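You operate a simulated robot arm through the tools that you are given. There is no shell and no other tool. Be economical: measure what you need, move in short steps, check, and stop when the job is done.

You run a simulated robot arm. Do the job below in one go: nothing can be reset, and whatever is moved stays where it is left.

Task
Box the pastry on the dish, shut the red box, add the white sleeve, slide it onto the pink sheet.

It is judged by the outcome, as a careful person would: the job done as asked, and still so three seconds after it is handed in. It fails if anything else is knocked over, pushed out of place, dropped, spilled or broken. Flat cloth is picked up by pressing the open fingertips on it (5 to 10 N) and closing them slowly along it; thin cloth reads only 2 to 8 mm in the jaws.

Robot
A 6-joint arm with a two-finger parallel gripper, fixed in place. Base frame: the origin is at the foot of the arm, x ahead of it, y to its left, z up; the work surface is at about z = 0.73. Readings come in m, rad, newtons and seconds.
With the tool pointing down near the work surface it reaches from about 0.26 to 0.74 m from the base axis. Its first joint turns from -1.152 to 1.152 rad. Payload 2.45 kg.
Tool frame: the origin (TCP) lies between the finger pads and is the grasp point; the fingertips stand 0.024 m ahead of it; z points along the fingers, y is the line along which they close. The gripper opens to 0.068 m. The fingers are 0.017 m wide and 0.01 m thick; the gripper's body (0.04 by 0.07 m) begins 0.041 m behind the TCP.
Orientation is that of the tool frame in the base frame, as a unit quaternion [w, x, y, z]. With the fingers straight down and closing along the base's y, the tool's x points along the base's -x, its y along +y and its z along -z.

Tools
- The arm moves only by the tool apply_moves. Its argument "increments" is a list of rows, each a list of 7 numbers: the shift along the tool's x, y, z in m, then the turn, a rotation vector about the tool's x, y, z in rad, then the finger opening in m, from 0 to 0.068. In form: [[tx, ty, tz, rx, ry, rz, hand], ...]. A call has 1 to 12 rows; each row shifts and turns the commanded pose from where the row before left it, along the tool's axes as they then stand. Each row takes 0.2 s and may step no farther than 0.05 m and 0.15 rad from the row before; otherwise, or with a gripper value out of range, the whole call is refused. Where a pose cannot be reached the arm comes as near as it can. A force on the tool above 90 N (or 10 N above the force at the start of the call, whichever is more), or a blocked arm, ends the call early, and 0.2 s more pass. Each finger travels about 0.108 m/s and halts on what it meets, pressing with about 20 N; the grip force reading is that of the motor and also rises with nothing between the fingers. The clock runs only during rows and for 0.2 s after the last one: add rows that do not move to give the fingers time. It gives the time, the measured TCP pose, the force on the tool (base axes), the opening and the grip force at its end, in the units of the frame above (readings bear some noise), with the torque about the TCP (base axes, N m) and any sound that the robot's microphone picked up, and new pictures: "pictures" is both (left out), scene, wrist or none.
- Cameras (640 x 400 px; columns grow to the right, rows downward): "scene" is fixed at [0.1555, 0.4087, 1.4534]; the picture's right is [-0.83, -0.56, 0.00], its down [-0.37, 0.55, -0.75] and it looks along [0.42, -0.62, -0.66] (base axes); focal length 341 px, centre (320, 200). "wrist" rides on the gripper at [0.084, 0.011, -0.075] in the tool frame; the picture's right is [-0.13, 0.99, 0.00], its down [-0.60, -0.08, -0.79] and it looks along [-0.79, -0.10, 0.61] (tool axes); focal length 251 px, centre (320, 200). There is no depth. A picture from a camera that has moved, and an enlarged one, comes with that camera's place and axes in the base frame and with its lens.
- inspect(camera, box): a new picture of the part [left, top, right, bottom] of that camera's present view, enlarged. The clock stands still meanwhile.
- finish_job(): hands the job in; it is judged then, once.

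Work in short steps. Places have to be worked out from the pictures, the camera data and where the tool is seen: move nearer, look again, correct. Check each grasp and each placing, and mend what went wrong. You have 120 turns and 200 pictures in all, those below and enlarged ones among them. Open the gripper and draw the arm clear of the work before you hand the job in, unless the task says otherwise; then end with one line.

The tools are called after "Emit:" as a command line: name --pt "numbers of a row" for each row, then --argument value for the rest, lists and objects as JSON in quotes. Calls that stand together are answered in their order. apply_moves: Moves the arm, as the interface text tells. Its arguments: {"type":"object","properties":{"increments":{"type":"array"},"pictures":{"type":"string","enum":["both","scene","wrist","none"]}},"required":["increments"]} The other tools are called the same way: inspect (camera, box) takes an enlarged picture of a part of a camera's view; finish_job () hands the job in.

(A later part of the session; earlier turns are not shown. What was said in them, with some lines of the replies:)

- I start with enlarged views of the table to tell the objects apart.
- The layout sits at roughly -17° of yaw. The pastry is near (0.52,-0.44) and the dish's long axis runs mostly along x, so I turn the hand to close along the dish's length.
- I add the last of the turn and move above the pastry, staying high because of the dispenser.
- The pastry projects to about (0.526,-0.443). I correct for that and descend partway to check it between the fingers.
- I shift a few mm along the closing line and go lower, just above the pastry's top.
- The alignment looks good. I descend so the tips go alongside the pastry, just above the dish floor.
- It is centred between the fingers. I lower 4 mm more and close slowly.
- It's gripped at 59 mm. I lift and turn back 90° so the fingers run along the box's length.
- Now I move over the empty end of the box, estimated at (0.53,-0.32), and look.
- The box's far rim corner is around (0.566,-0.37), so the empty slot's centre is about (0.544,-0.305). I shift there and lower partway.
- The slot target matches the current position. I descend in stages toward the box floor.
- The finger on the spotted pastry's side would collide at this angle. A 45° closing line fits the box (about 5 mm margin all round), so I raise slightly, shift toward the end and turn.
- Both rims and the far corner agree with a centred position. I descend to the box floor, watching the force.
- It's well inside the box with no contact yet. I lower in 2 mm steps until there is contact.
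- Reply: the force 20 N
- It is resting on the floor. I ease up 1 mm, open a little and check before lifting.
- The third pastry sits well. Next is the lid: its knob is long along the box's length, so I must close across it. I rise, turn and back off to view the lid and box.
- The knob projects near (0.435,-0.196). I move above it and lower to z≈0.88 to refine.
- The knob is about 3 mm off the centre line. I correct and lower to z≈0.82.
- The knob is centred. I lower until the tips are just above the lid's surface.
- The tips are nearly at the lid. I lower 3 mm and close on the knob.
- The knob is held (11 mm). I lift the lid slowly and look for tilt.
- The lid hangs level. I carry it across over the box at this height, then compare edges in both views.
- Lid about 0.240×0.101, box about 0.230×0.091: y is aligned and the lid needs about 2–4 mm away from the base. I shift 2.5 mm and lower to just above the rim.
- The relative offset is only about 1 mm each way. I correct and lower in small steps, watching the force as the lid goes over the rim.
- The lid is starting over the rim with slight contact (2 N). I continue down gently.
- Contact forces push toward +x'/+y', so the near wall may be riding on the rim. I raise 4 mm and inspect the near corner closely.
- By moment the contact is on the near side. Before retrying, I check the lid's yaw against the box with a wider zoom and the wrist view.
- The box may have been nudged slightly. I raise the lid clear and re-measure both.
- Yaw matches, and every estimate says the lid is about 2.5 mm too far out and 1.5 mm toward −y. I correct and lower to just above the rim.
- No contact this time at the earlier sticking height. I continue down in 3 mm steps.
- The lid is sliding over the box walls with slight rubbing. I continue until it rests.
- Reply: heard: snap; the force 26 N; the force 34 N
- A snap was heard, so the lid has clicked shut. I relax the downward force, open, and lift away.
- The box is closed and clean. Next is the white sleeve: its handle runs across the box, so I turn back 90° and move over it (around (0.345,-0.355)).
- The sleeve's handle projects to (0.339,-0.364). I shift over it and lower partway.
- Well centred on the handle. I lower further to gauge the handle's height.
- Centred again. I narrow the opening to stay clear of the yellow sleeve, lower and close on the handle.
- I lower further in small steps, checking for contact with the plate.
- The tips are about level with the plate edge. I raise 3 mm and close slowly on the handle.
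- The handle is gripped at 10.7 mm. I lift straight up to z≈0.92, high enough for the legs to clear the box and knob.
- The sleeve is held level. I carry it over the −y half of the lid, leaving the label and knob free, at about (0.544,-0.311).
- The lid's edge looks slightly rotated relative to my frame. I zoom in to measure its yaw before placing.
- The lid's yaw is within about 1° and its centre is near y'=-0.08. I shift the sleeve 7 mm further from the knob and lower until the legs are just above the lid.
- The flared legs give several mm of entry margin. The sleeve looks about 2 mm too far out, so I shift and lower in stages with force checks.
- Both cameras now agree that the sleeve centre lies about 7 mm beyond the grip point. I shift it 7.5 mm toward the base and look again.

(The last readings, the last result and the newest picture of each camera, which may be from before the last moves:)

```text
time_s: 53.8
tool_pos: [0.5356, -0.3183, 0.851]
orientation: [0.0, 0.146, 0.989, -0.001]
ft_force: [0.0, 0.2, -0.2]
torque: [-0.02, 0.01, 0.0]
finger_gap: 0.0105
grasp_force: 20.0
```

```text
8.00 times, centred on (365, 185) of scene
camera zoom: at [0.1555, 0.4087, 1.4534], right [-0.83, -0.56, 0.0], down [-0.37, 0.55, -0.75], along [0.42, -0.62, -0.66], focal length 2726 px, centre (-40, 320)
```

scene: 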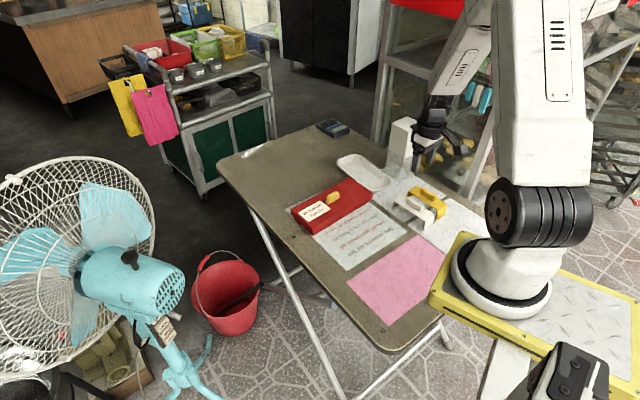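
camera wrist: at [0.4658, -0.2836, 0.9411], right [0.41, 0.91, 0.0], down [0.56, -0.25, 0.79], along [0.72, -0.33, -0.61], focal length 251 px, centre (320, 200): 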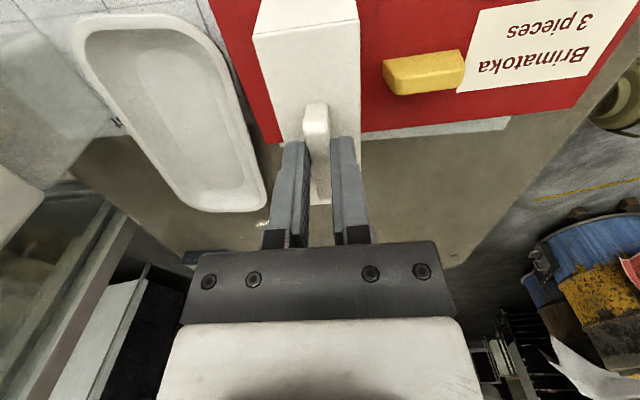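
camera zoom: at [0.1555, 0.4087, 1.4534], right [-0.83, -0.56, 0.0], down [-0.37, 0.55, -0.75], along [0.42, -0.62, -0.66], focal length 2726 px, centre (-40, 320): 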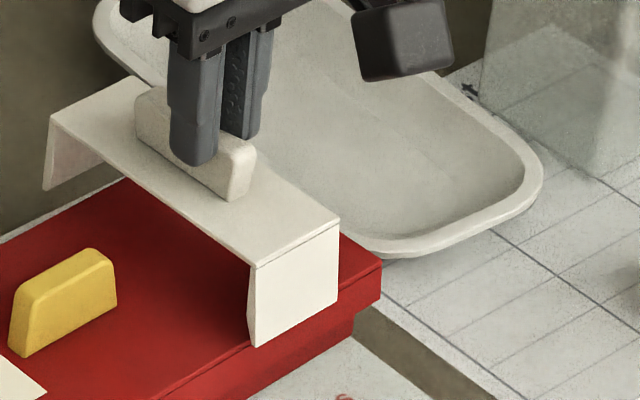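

Now centred within 1 mm. I lower in steps, watching the force.

Emit:
apply_moves --pt "0 0 0.004 0 0 0 0.005" --pt "0 0 0.004 0 0 0 0.005" --pt "0 0 0 0 0 0 0.005" --pictures "none"

Emit:
apply_moves --pt "0 0 0.004 0 0 0 0.005" --pt "0 0 0.003 0 0 0 0.005" --pt "0 0 0 0 0 0 0.005" --pictures "none"

Emit:
inspect --camera "scene" --box '[325, 160, 405, 210]'

```text
time_s: 54.6
tool_pos: [0.5369, -0.3176, 0.8416]
orientation: [0.0, 0.147, 0.989, 0.0]
ft_force: [1.0, 0.3, 0.1]
torque: [0.01, -0.02, 0.0]
finger_gap: 0.0104
grasp_force: 19.5
```

```text
time_s: 55.4
tool_pos: [0.5365, -0.3173, 0.8354]
orientation: [0.0, 0.146, 0.989, 0.0]
ft_force: [0.0, -0.6, 0.7]
torque: [0.01, 0.02, -0.01]
finger_gap: 0.0106
grasp_force: 19.9
```

```text
8.00 times, centred on (365, 185) of scene
camera zoom: at [0.1555, 0.4087, 1.4534], right [-0.83, -0.56, 0.0], down [-0.37, 0.55, -0.75], along [0.42, -0.62, -0.66], focal length 2726 px, centre (-40, 320)
```

zoom: 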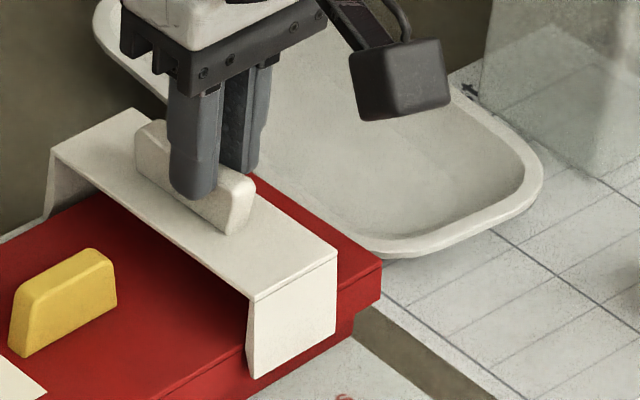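

The legs straddle the lid on both sides with no contact. I keep lowering.

Emit:
apply_moves --pt "0 0 0.004 0 0 0 0.005" --pt "0 0 0.004 0 0 0 0.005" --pt "0 0 0 0 0 0 0.005" --pictures "none"

Emit:
apply_moves --pt "0 0 0.004 0 0 0 0.005" --pt "0 0 0.003 0 0 0 0.005" --pt "0 0 0 0 0 0 0.005" --pictures "none"

Emit:
apply_moves --pt "0 0 0.003 0 0 0 0.005" --pt "0 0 0.003 0 0 0 0.005" --pt "0 0 0 0 0 0 0.005" --pictures "none"

Emit:
inspect --camera "scene" --box '[325, 160, 405, 210]'

```text
time_s: 56.2
tool_pos: [0.5353, -0.3169, 0.8256]
orientation: [0.001, 0.145, 0.989, 0.0]
ft_force: [-0.2, -0.3, -0.7]
torque: [-0.02, 0.02, -0.02]
finger_gap: 0.0105
grasp_force: 19.5
```

```text
time_s: 57.0
tool_pos: [0.5352, -0.3167, 0.8204]
orientation: [0.001, 0.147, 0.989, 0.0]
ft_force: [0.4, 0.0, -0.4]
torque: [-0.03, -0.02, 0.03]
finger_gap: 0.0109
grasp_force: 19.9
```

```text
time_s: 57.8
tool_pos: [0.5345, -0.3194, 0.8141]
orientation: [0.0, 0.146, 0.989, -0.001]
ft_force: [-0.6, -0.1, -0.1]
torque: [0.02, -0.03, -0.01]
finger_gap: 0.0105
grasp_force: 20.3
```

```text
8.00 times, centred on (365, 185) of scene
camera zoom: at [0.1555, 0.4087, 1.4534], right [-0.83, -0.56, 0.0], down [-0.37, 0.55, -0.75], along [0.42, -0.62, -0.66], focal length 2726 px, centre (-40, 320)
```

zoom: 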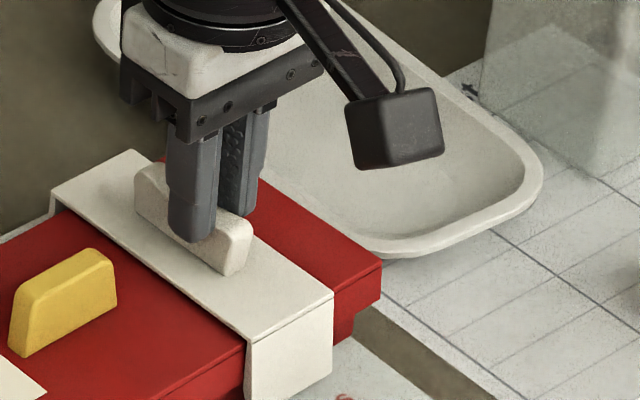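

It's nearly down on the lid. A few more small steps until contact.

Emit:
apply_moves --pt "0 0 0.002 0 0 0 0.005" --pt "0 0 0 0 0 0 0.005" --pictures "none"

Emit:
apply_moves --pt "0 0 0.002 0 0 0 0.005" --pt "0 0 0 0 0 0 0.005" --pictures "none"

Emit:
apply_moves --pt "0 0 0.002 0 0 0 0.005" --pt "0 0 0 0 0 0 0.005" --pictures "none"

Emit:
inspect --camera "scene" --box '[325, 165, 405, 215]'

```text
time_s: 58.4
tool_pos: [0.5351, -0.3178, 0.8108]
orientation: [0.001, 0.146, 0.989, 0.0]
ft_force: [0.1, 0.2, 0.3]
torque: [-0.01, 0.02, -0.01]
finger_gap: 0.0104
grasp_force: 19.9
```

```text
time_s: 59.0
tool_pos: [0.5363, -0.3179, 0.8115]
orientation: [0.001, 0.146, 0.989, -0.001]
ft_force: [-5.4, 0.8, 16.8]
torque: [0.09, 0.28, 0.01]
finger_gap: 0.0107
grasp_force: 20.0
```

```text
time_s: 59.6
tool_pos: [0.5372, -0.3186, 0.8088]
orientation: [0.001, 0.146, 0.989, -0.001]
ft_force: [-1.5, 1.5, 20.6]
torque: [0.03, 0.08, 0.04]
finger_gap: 0.0106
grasp_force: 20.2
```

```text
8.00 times, centred on (365, 190) of scene
camera zoom: at [0.155, 0.4089, 1.4534], right [-0.83, -0.56, 0.0], down [-0.37, 0.55, -0.75], along [0.42, -0.62, -0.66], focal length 2726 px, centre (-40, 280)
```

zoom: 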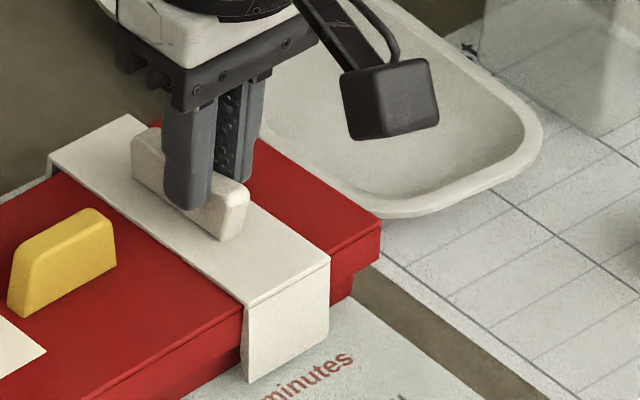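

The sleeve is seated. I relax, open and lift.

Emit:
apply_moves --pt "0 0 -0.003 0 0 0 0.005" --pt "0 0 0 0 0 0 0.02" --pt "0 0 0 0 0 0 0.032" --pt "0 0 -0.01 0 0 0 0.032" --pt "0 0 -0.03 0 0 0 0.032" --pt "0 0 -0.045 0 0 0 0.032" --pt "0 0 -0.045 0 0 0 0.032"

Emit:
inspect --camera "scene" --box '[285, 165, 461, 275]'

```text
time_s: 61.2
tool_pos: [0.5307, -0.3152, 0.94]
orientation: [-0.001, 0.146, 0.989, 0.0]
ft_force: [0.6, -0.1, 0.4]
torque: [-0.02, 0.03, 0.02]
finger_gap: 0.032
grasp_force: 0.0
camera wrist: at [0.4531, -0.2799, 1.0149], right [0.41, 0.91, 0.0], down [0.56, -0.25, 0.79], along [0.72, -0.32, -0.61], focal length 251 px, centre (320, 200)
```

scene: 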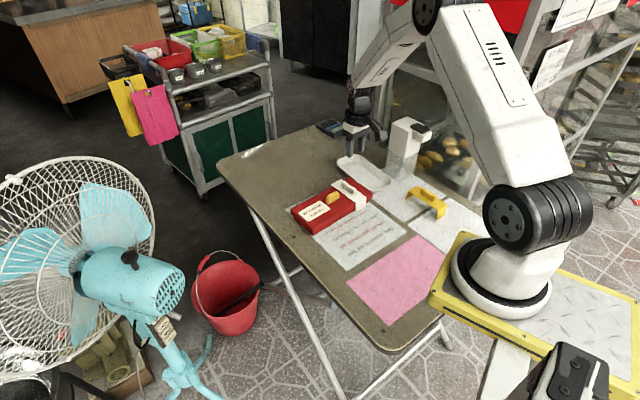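
wrist: 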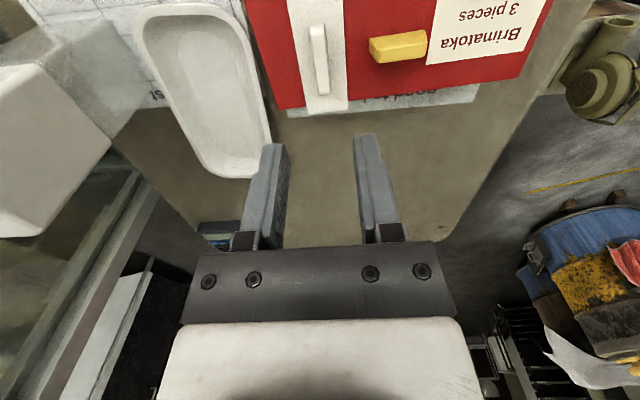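

```text
3.64 times, centred on (373, 220) of scene
camera zoom: at [0.1555, 0.4087, 1.4534], right [-0.83, -0.56, 0.0], down [-0.37, 0.55, -0.75], along [0.42, -0.62, -0.66], focal length 1239 px, centre (127, 127)
```

zoom: 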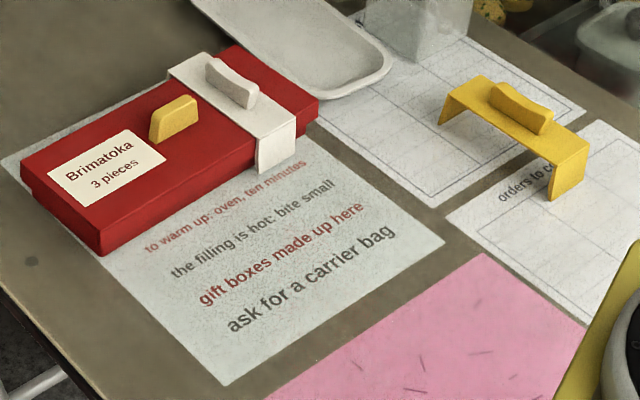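

The sleeve sits squarely beside the knob with the label free. I'll drag the box by its knob: turn 90° again and return above the knob.

Emit:
apply_moves --pt "0 0 0 0 0 0.143 0.05" --pt "0 0 0 0 0 0.143 0.05" --pt "0 0 0 0 0 0.143 0.05" --pt "0 0 0 0 0 0.143 0.05" --pt "0 0 0 0 0 0.143 0.05" --pt "0 0 0 0 0 0.143 0.05" --pt "0 0 0 0 0 0.143 0.05" --pt "0 0 0 0 0 0.143 0.05" --pt "0 0 0 0 0 0.143 0.05" --pt "0 0 0 0 0 0.143 0.05" --pt "0 0 0 0 0 0.141 0.05" --pictures "none"

Emit:
apply_moves --pt "0.035 0.006 0 0 0 0 0.05" --pt "0.0347 0.0057 0 0 0 0 0.05" --pt "0 0 0.03 0 0 0 0.05" --pt "0 0 0.03 0 0 0 0.05" --pictures "wrist"

```text
time_s: 63.6
tool_pos: [0.5353, -0.319, 0.9399]
orientation: [0.0, 0.803, 0.596, 0.0]
ft_force: [0.8, 0.3, 0.2]
torque: [-0.05, -0.01, -0.03]
finger_gap: 0.0501
grasp_force: 0.0
```

```text
time_s: 64.6
tool_pos: [0.5667, -0.2553, 0.8811]
orientation: [0.0, 0.803, 0.596, 0.0]
ft_force: [0.6, 0.4, -0.7]
torque: [0.01, -0.01, 0.0]
finger_gap: 0.0501
grasp_force: 0.1
camera wrist: at [0.6019, -0.177, 0.9556], right [0.91, -0.41, 0.0], down [-0.25, -0.56, 0.79], along [-0.32, -0.72, -0.61], focal length 251 px, centre (320, 200)
```

wrist: 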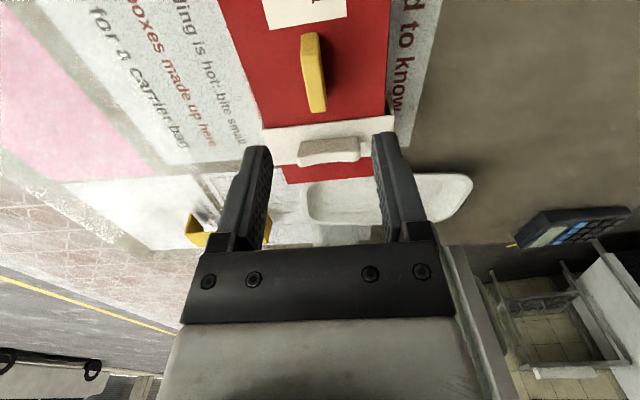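

The knob is a few mm off the centre line. I correct and lower.

Emit:
apply_moves --pt "0.004 -0.003 0.025 0 0 0 0.05" --pt "0 0 0.025 0 0 0 0.045" --pictures "wrist"

```text
time_s: 65.2
tool_pos: [0.5644, -0.2518, 0.8314]
orientation: [0.0, 0.803, 0.596, -0.002]
ft_force: [-0.2, -0.5, -0.2]
torque: [-0.01, -0.04, -0.01]
finger_gap: 0.045
grasp_force: 0.0
camera wrist: at [0.5995, -0.1734, 0.9055], right [0.91, -0.41, 0.0], down [-0.25, -0.56, 0.79], along [-0.32, -0.72, -0.61], focal length 251 px, centre (320, 200)
```

wrist: 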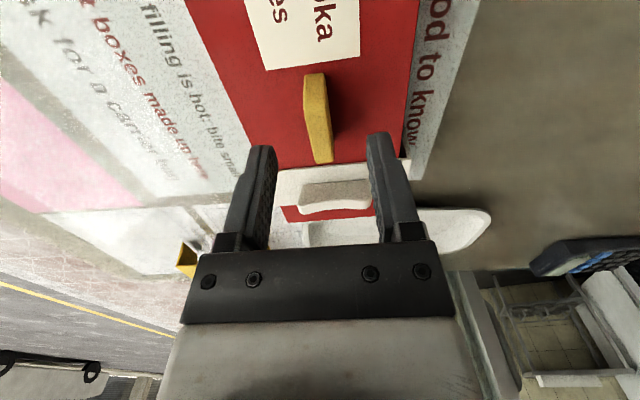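

Centred. I lower to the previous grip height and close on the knob.

Emit:
apply_moves --pt "0 0 0.015 0 0 0 0.045" --pt "0 0 0.012 0 0 0 0.045" --pt "0 0 0 0 0 0 0.035" --pt "0 0 0 0 0 0 0.025" --pt "0 0 0 0 0 0 0.015" --pt "0 0 0 0 0 0 0.005" --pt "0 0 0 0 0 0 0.005" --pictures "wrist"

Emit:
inspect --camera "scene" --box '[285, 165, 461, 275]'

```text
time_s: 66.8
tool_pos: [0.5645, -0.2505, 0.8027]
orientation: [0.0, 0.803, 0.596, 0.0]
ft_force: [-0.1, 0.1, -1.9]
torque: [0.01, 0.06, 0.09]
finger_gap: 0.0111
grasp_force: 20.0
camera wrist: at [0.5993, -0.1723, 0.8774], right [0.91, -0.41, 0.0], down [-0.25, -0.56, 0.79], along [-0.33, -0.72, -0.61], focal length 251 px, centre (320, 200)
```

wrist: 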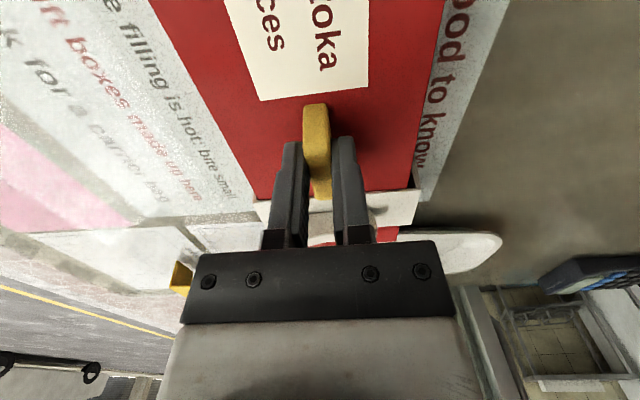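

```text
3.64 times, centred on (373, 220) of scene
camera zoom: at [0.1555, 0.4086, 1.4534], right [-0.83, -0.56, 0.0], down [-0.37, 0.55, -0.75], along [0.42, -0.62, -0.66], focal length 1239 px, centre (127, 127)
```

zoom: 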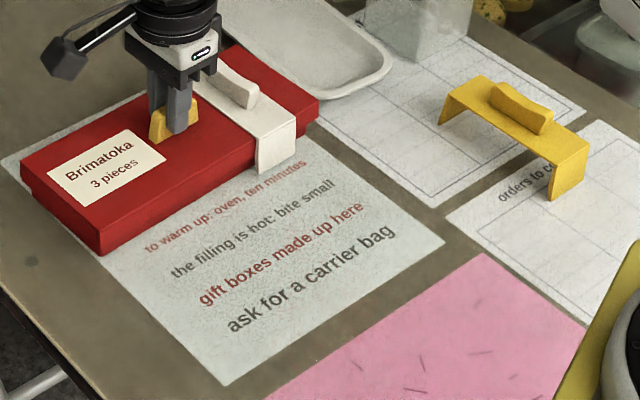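

Gripped. The yellow sleeve is clear of the path. I start sliding gently toward the pink sheet (−x').

Emit:
apply_moves --pt "0 -0.005 0 0 0 0 0.005" --pt "0 -0.01 0 0 0 0 0.005" --pt "0 -0.012 0 0 0 0 0.005" --pt "0 -0.012 0 0 0 0 0.005" --pt "0 0 0 0 0 0 0.005" --pictures "none"

Emit:
inspect --camera "scene" --box '[285, 165, 461, 275]'

```text
time_s: 68.0
tool_pos: [0.5271, -0.2387, 0.8025]
orientation: [0.0, 0.803, 0.596, -0.001]
ft_force: [1.6, 1.4, -0.8]
torque: [0.06, -0.02, 0.0]
finger_gap: 0.0113
grasp_force: 20.4
```

```text
3.64 times, centred on (373, 220) of scene
camera zoom: at [0.1555, 0.4087, 1.4534], right [-0.83, -0.56, 0.0], down [-0.37, 0.55, -0.75], along [0.42, -0.62, -0.66], focal length 1239 px, centre (127, 127)
```

zoom: 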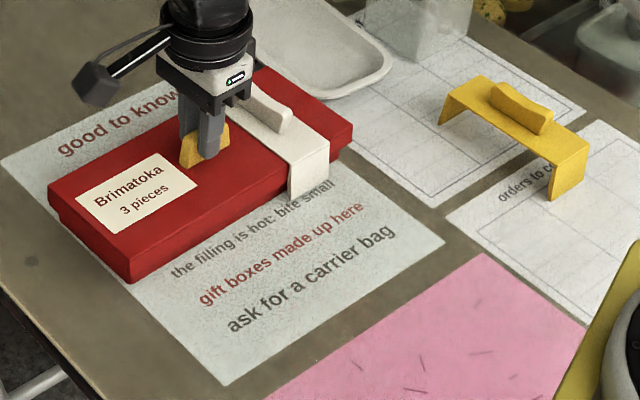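

The box and sleeve slide together and the mat stays put. I continue about 13 cm.

Emit:
apply_moves --pt "0 -0.01 0 0 0 0 0.005" --pt "0 -0.014 0 0 0 0 0.005" --pt "0 -0.014 0 0 0 0 0.005" --pt "0 -0.014 0 0 0 0 0.005" --pt "0 -0.014 0 0 0 0 0.005" --pt "0 -0.014 0 0 0 0 0.005" --pt "0 -0.014 0 0 0 0 0.005" --pt "0 -0.014 0 0 0 0 0.005" --pt "0 -0.012 0 0 0 0 0.005" --pt "0 0 0 0 0 0 0.005" --pictures "both"

Emit:
inspect --camera "scene" --box '[285, 190, 477, 310]'

```text
time_s: 70.2
tool_pos: [0.4119, -0.2033, 0.8032]
orientation: [0.0, 0.803, 0.597, 0.0]
ft_force: [3.2, -1.1, 4.8]
torque: [-0.08, -0.03, 0.03]
finger_gap: 0.0109
grasp_force: 20.0
camera wrist: at [0.4469, -0.1254, 0.8774], right [0.91, -0.41, 0.0], down [-0.25, -0.56, 0.79], along [-0.33, -0.72, -0.61], focal length 251 px, centre (320, 200)
```

scene: 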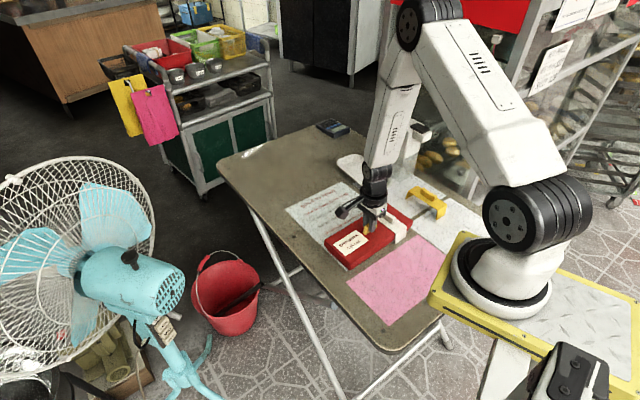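
wrist: 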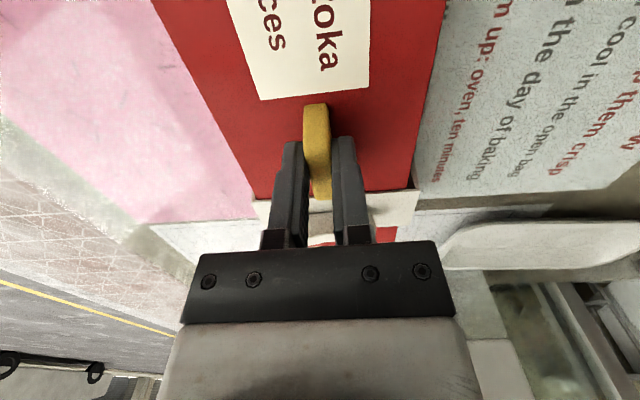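

```text
3.33 times, centred on (381, 250) of scene
camera zoom: at [0.1555, 0.4087, 1.4534], right [-0.83, -0.56, 0.0], down [-0.37, 0.55, -0.75], along [0.42, -0.62, -0.66], focal length 1136 px, centre (117, 33)
```

zoom: 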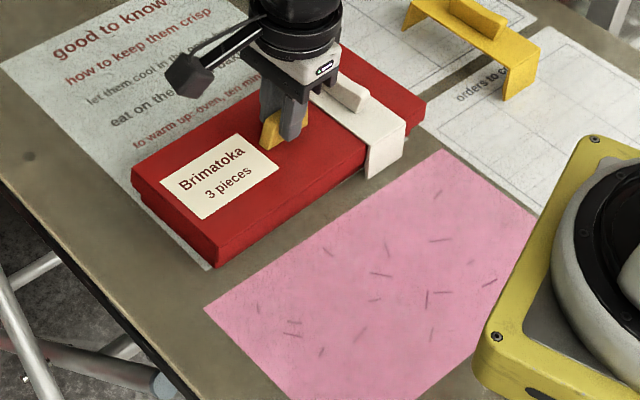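

Everything is moving well. The sheet's centre is about x'=0.312, y'=-0.07, so about 14 cm remain plus a slight +y' and +2° turn. I go halfway and check that the sheet doesn't ruck.

Emit:
apply_moves --pt "0.001 -0.01 0 0 0 0.005 0.005" --pt "0.001 -0.012 0 0 0 0.005 0.005" --pt "0.001 -0.012 0 0 0 0.005 0.005" --pt "0.001 -0.012 0 0 0 0.005 0.005" --pt "0.001 -0.012 0 0 0 0.005 0.005" --pt "0.001 -0.012 0 0 0 0.005 0.005" --pt "0 0 0 0 0 0 0.005" --pictures "wrist"

Emit:
inspect --camera "scene" --box '[305, 210, 497, 330]'

```text
time_s: 71.8
tool_pos: [0.347, -0.18, 0.8042]
orientation: [0.0, 0.811, 0.585, -0.001]
ft_force: [0.8, -1.1, -2.3]
torque: [0.05, -0.02, -0.01]
finger_gap: 0.0109
grasp_force: 20.2
camera wrist: at [0.3835, -0.102, 0.8778], right [0.9, -0.44, 0.0], down [-0.27, -0.55, 0.79], along [-0.35, -0.71, -0.61], focal length 251 px, centre (320, 200)
```

wrist: 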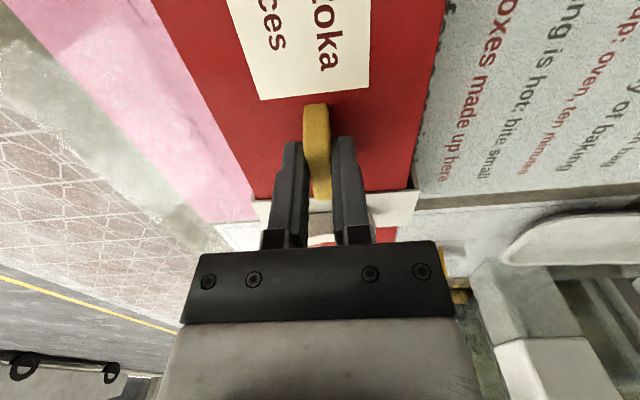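

```text
3.33 times, centred on (401, 270) of scene
camera zoom: at [0.1555, 0.4086, 1.4534], right [-0.83, -0.56, 0.0], down [-0.37, 0.55, -0.75], along [0.42, -0.62, -0.66], focal length 1136 px, centre (50, -33)
```

zoom: 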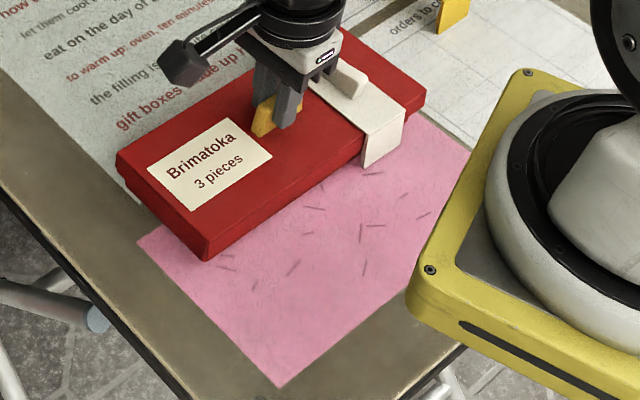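

The sheet stays flat. About 7 cm remain to its centre.

Emit:
apply_moves --pt "0.0003 -0.01 0 0 0 0 0.005" --pt "0.0003 -0.012 0 0 0 0 0.005" --pt "0.0003 -0.012 0 0 0 0 0.005" --pt "0.0003 -0.012 0 0 0 0 0.005" --pt "0.0003 -0.012 0 0 0 0 0.005" --pt "0.0003 -0.012 0 0 0 0 0.005" --pt "0 0 0 0 0 0 0.005" --pictures "wrist"

Emit:
inspect --camera "scene" --box '[305, 210, 497, 330]'

```text
time_s: 73.4
tool_pos: [0.282, -0.154, 0.804]
orientation: [-0.001, 0.811, 0.585, 0.0]
ft_force: [0.1, 0.9, -3.4]
torque: [0.01, 0.01, 0.01]
finger_gap: 0.011
grasp_force: 19.9
camera wrist: at [0.3191, -0.0778, 0.8785], right [0.9, -0.44, 0.0], down [-0.27, -0.55, 0.79], along [-0.35, -0.71, -0.61], focal length 251 px, centre (320, 200)
```

wrist: 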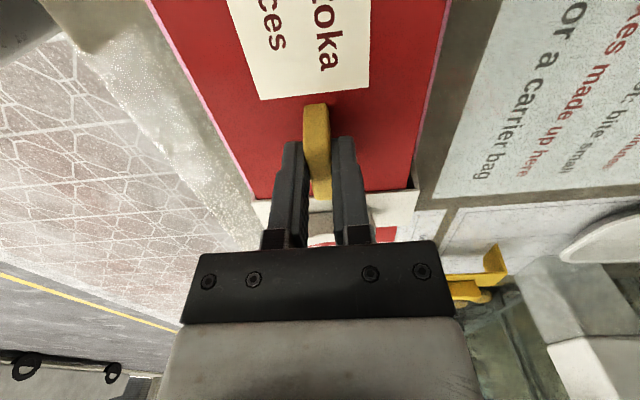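

```text
3.33 times, centred on (401, 270) of scene
camera zoom: at [0.1555, 0.4086, 1.4534], right [-0.83, -0.56, 0.0], down [-0.37, 0.55, -0.75], along [0.42, -0.62, -0.66], focal length 1136 px, centre (50, -33)
```

zoom: 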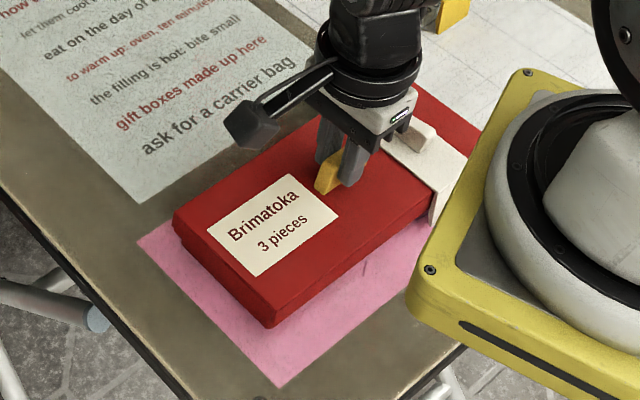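

The box sits centred on the pink sheet with margins all round. I release the knob and lift straight up.

Emit:
apply_moves --pt "0 0 0 0 0 0 0.015" --pt "0 0 0 0 0 0 0.035" --pt "0 0 0 0 0 0 0.035" --pt "0 0 -0.015 0 0 0 0.035" --pt "0 0 -0.03 0 0 0 0.035" --pt "0 0 -0.045 0 0 0 0.035" --pt "0 0 -0.045 0 0 0 0.035" --pt "0 0 -0.04 0 0 0 0.035"

```text
time_s: 75.2
tool_pos: [0.2916, -0.1626, 0.9816]
orientation: [-0.001, 0.811, 0.584, 0.0]
ft_force: [0.4, 0.4, -0.3]
torque: [-0.01, -0.05, 0.0]
finger_gap: 0.0349
grasp_force: 0.1
out of reach, approached as far as the arm can: row 7, 8
camera wrist: at [0.3302, -0.0861, 1.0539], right [0.9, -0.44, 0.0], down [-0.27, -0.55, 0.79], along [-0.35, -0.71, -0.61], focal length 251 px, centre (320, 200)
```

scene: 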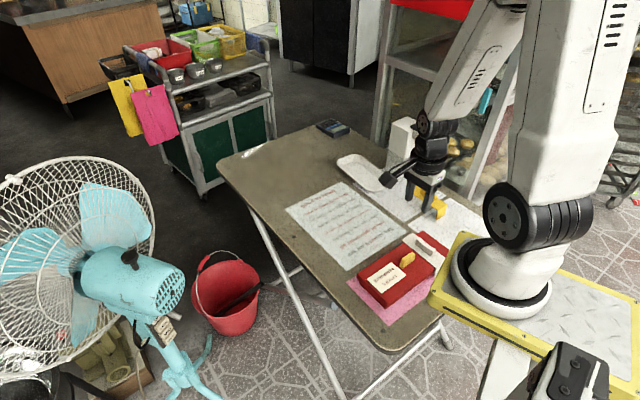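
wrist: 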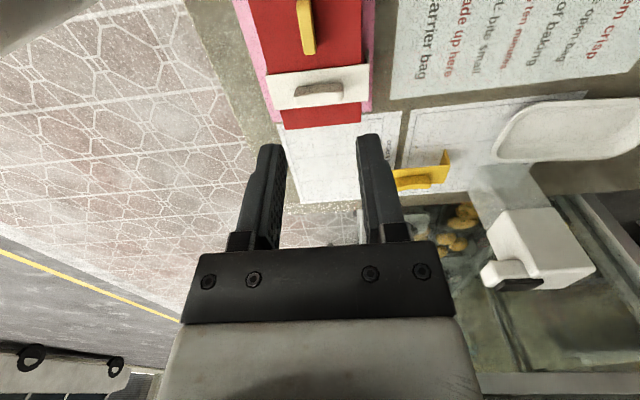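

Looks good. I zoom in to check that the box's −y end is within the sheet and that nothing else has moved.

Emit:
inspect --camera "wrist" --box '[220, 0, 460, 150]'

Emit:
inspect --camera "scene" --box '[335, 220, 463, 300]'

```text
2.67 times, centred on (340, 75) of wrist
camera zoom: at [0.3302, -0.0861, 1.0539], right [0.9, -0.44, 0.0], down [-0.27, -0.55, 0.79], along [-0.35, -0.71, -0.61], focal length 670 px, centre (267, 533)
```

zoom: 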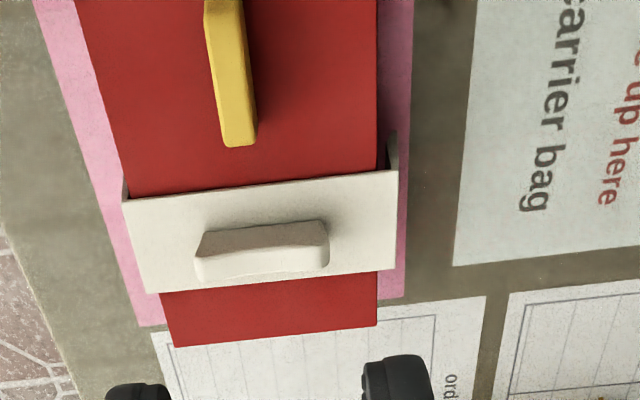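

```text
5.00 times, centred on (399, 260) of scene
camera zoom: at [0.1555, 0.4087, 1.4534], right [-0.83, -0.56, 0.0], down [-0.37, 0.55, -0.75], along [0.42, -0.62, -0.66], focal length 1704 px, centre (-75, -100)
```

zoom: 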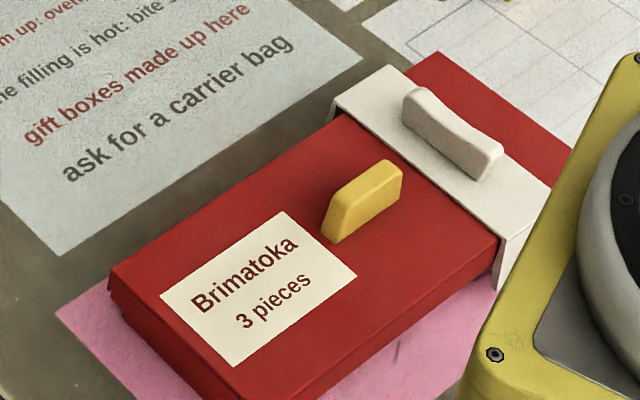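

The box lies fully on the sheet (about 15 mm margin at one end, 29 mm at the other), shut, with the sleeve on and the other items in place. I move the arm aside and look once more.

Emit:
apply_moves --pt "0 0.04 0 0 0 0 0.035" --pt "0 0.04 -0.02 0 0 0 0.035" --pt "0 0.04 -0.03 0 0 0 0.035" --pt "0 0 0 0 0 0 0.035" --pictures "scene"

```text
time_s: 76.2
tool_pos: [0.4091, -0.2009, 1.0279]
orientation: [0.001, 0.811, 0.585, 0.0]
ft_force: [0.7, -0.2, -0.3]
torque: [-0.02, 0.02, 0.01]
finger_gap: 0.0347
grasp_force: 0.0
```

scene: 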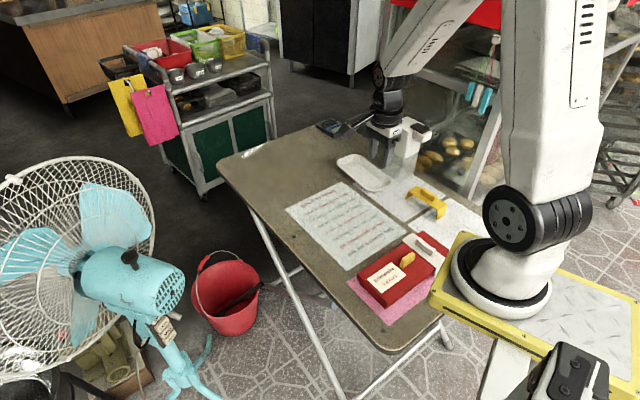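

Everything is in place and the arm is clear, so I hand the job in.

Emit:
finish_job

```text
The job is handed in.
```

The pastry is boxed with the other two, the red lid is snapped shut, the white sleeve is on beside the knob, and the box has been slid fully onto the pink sheet.
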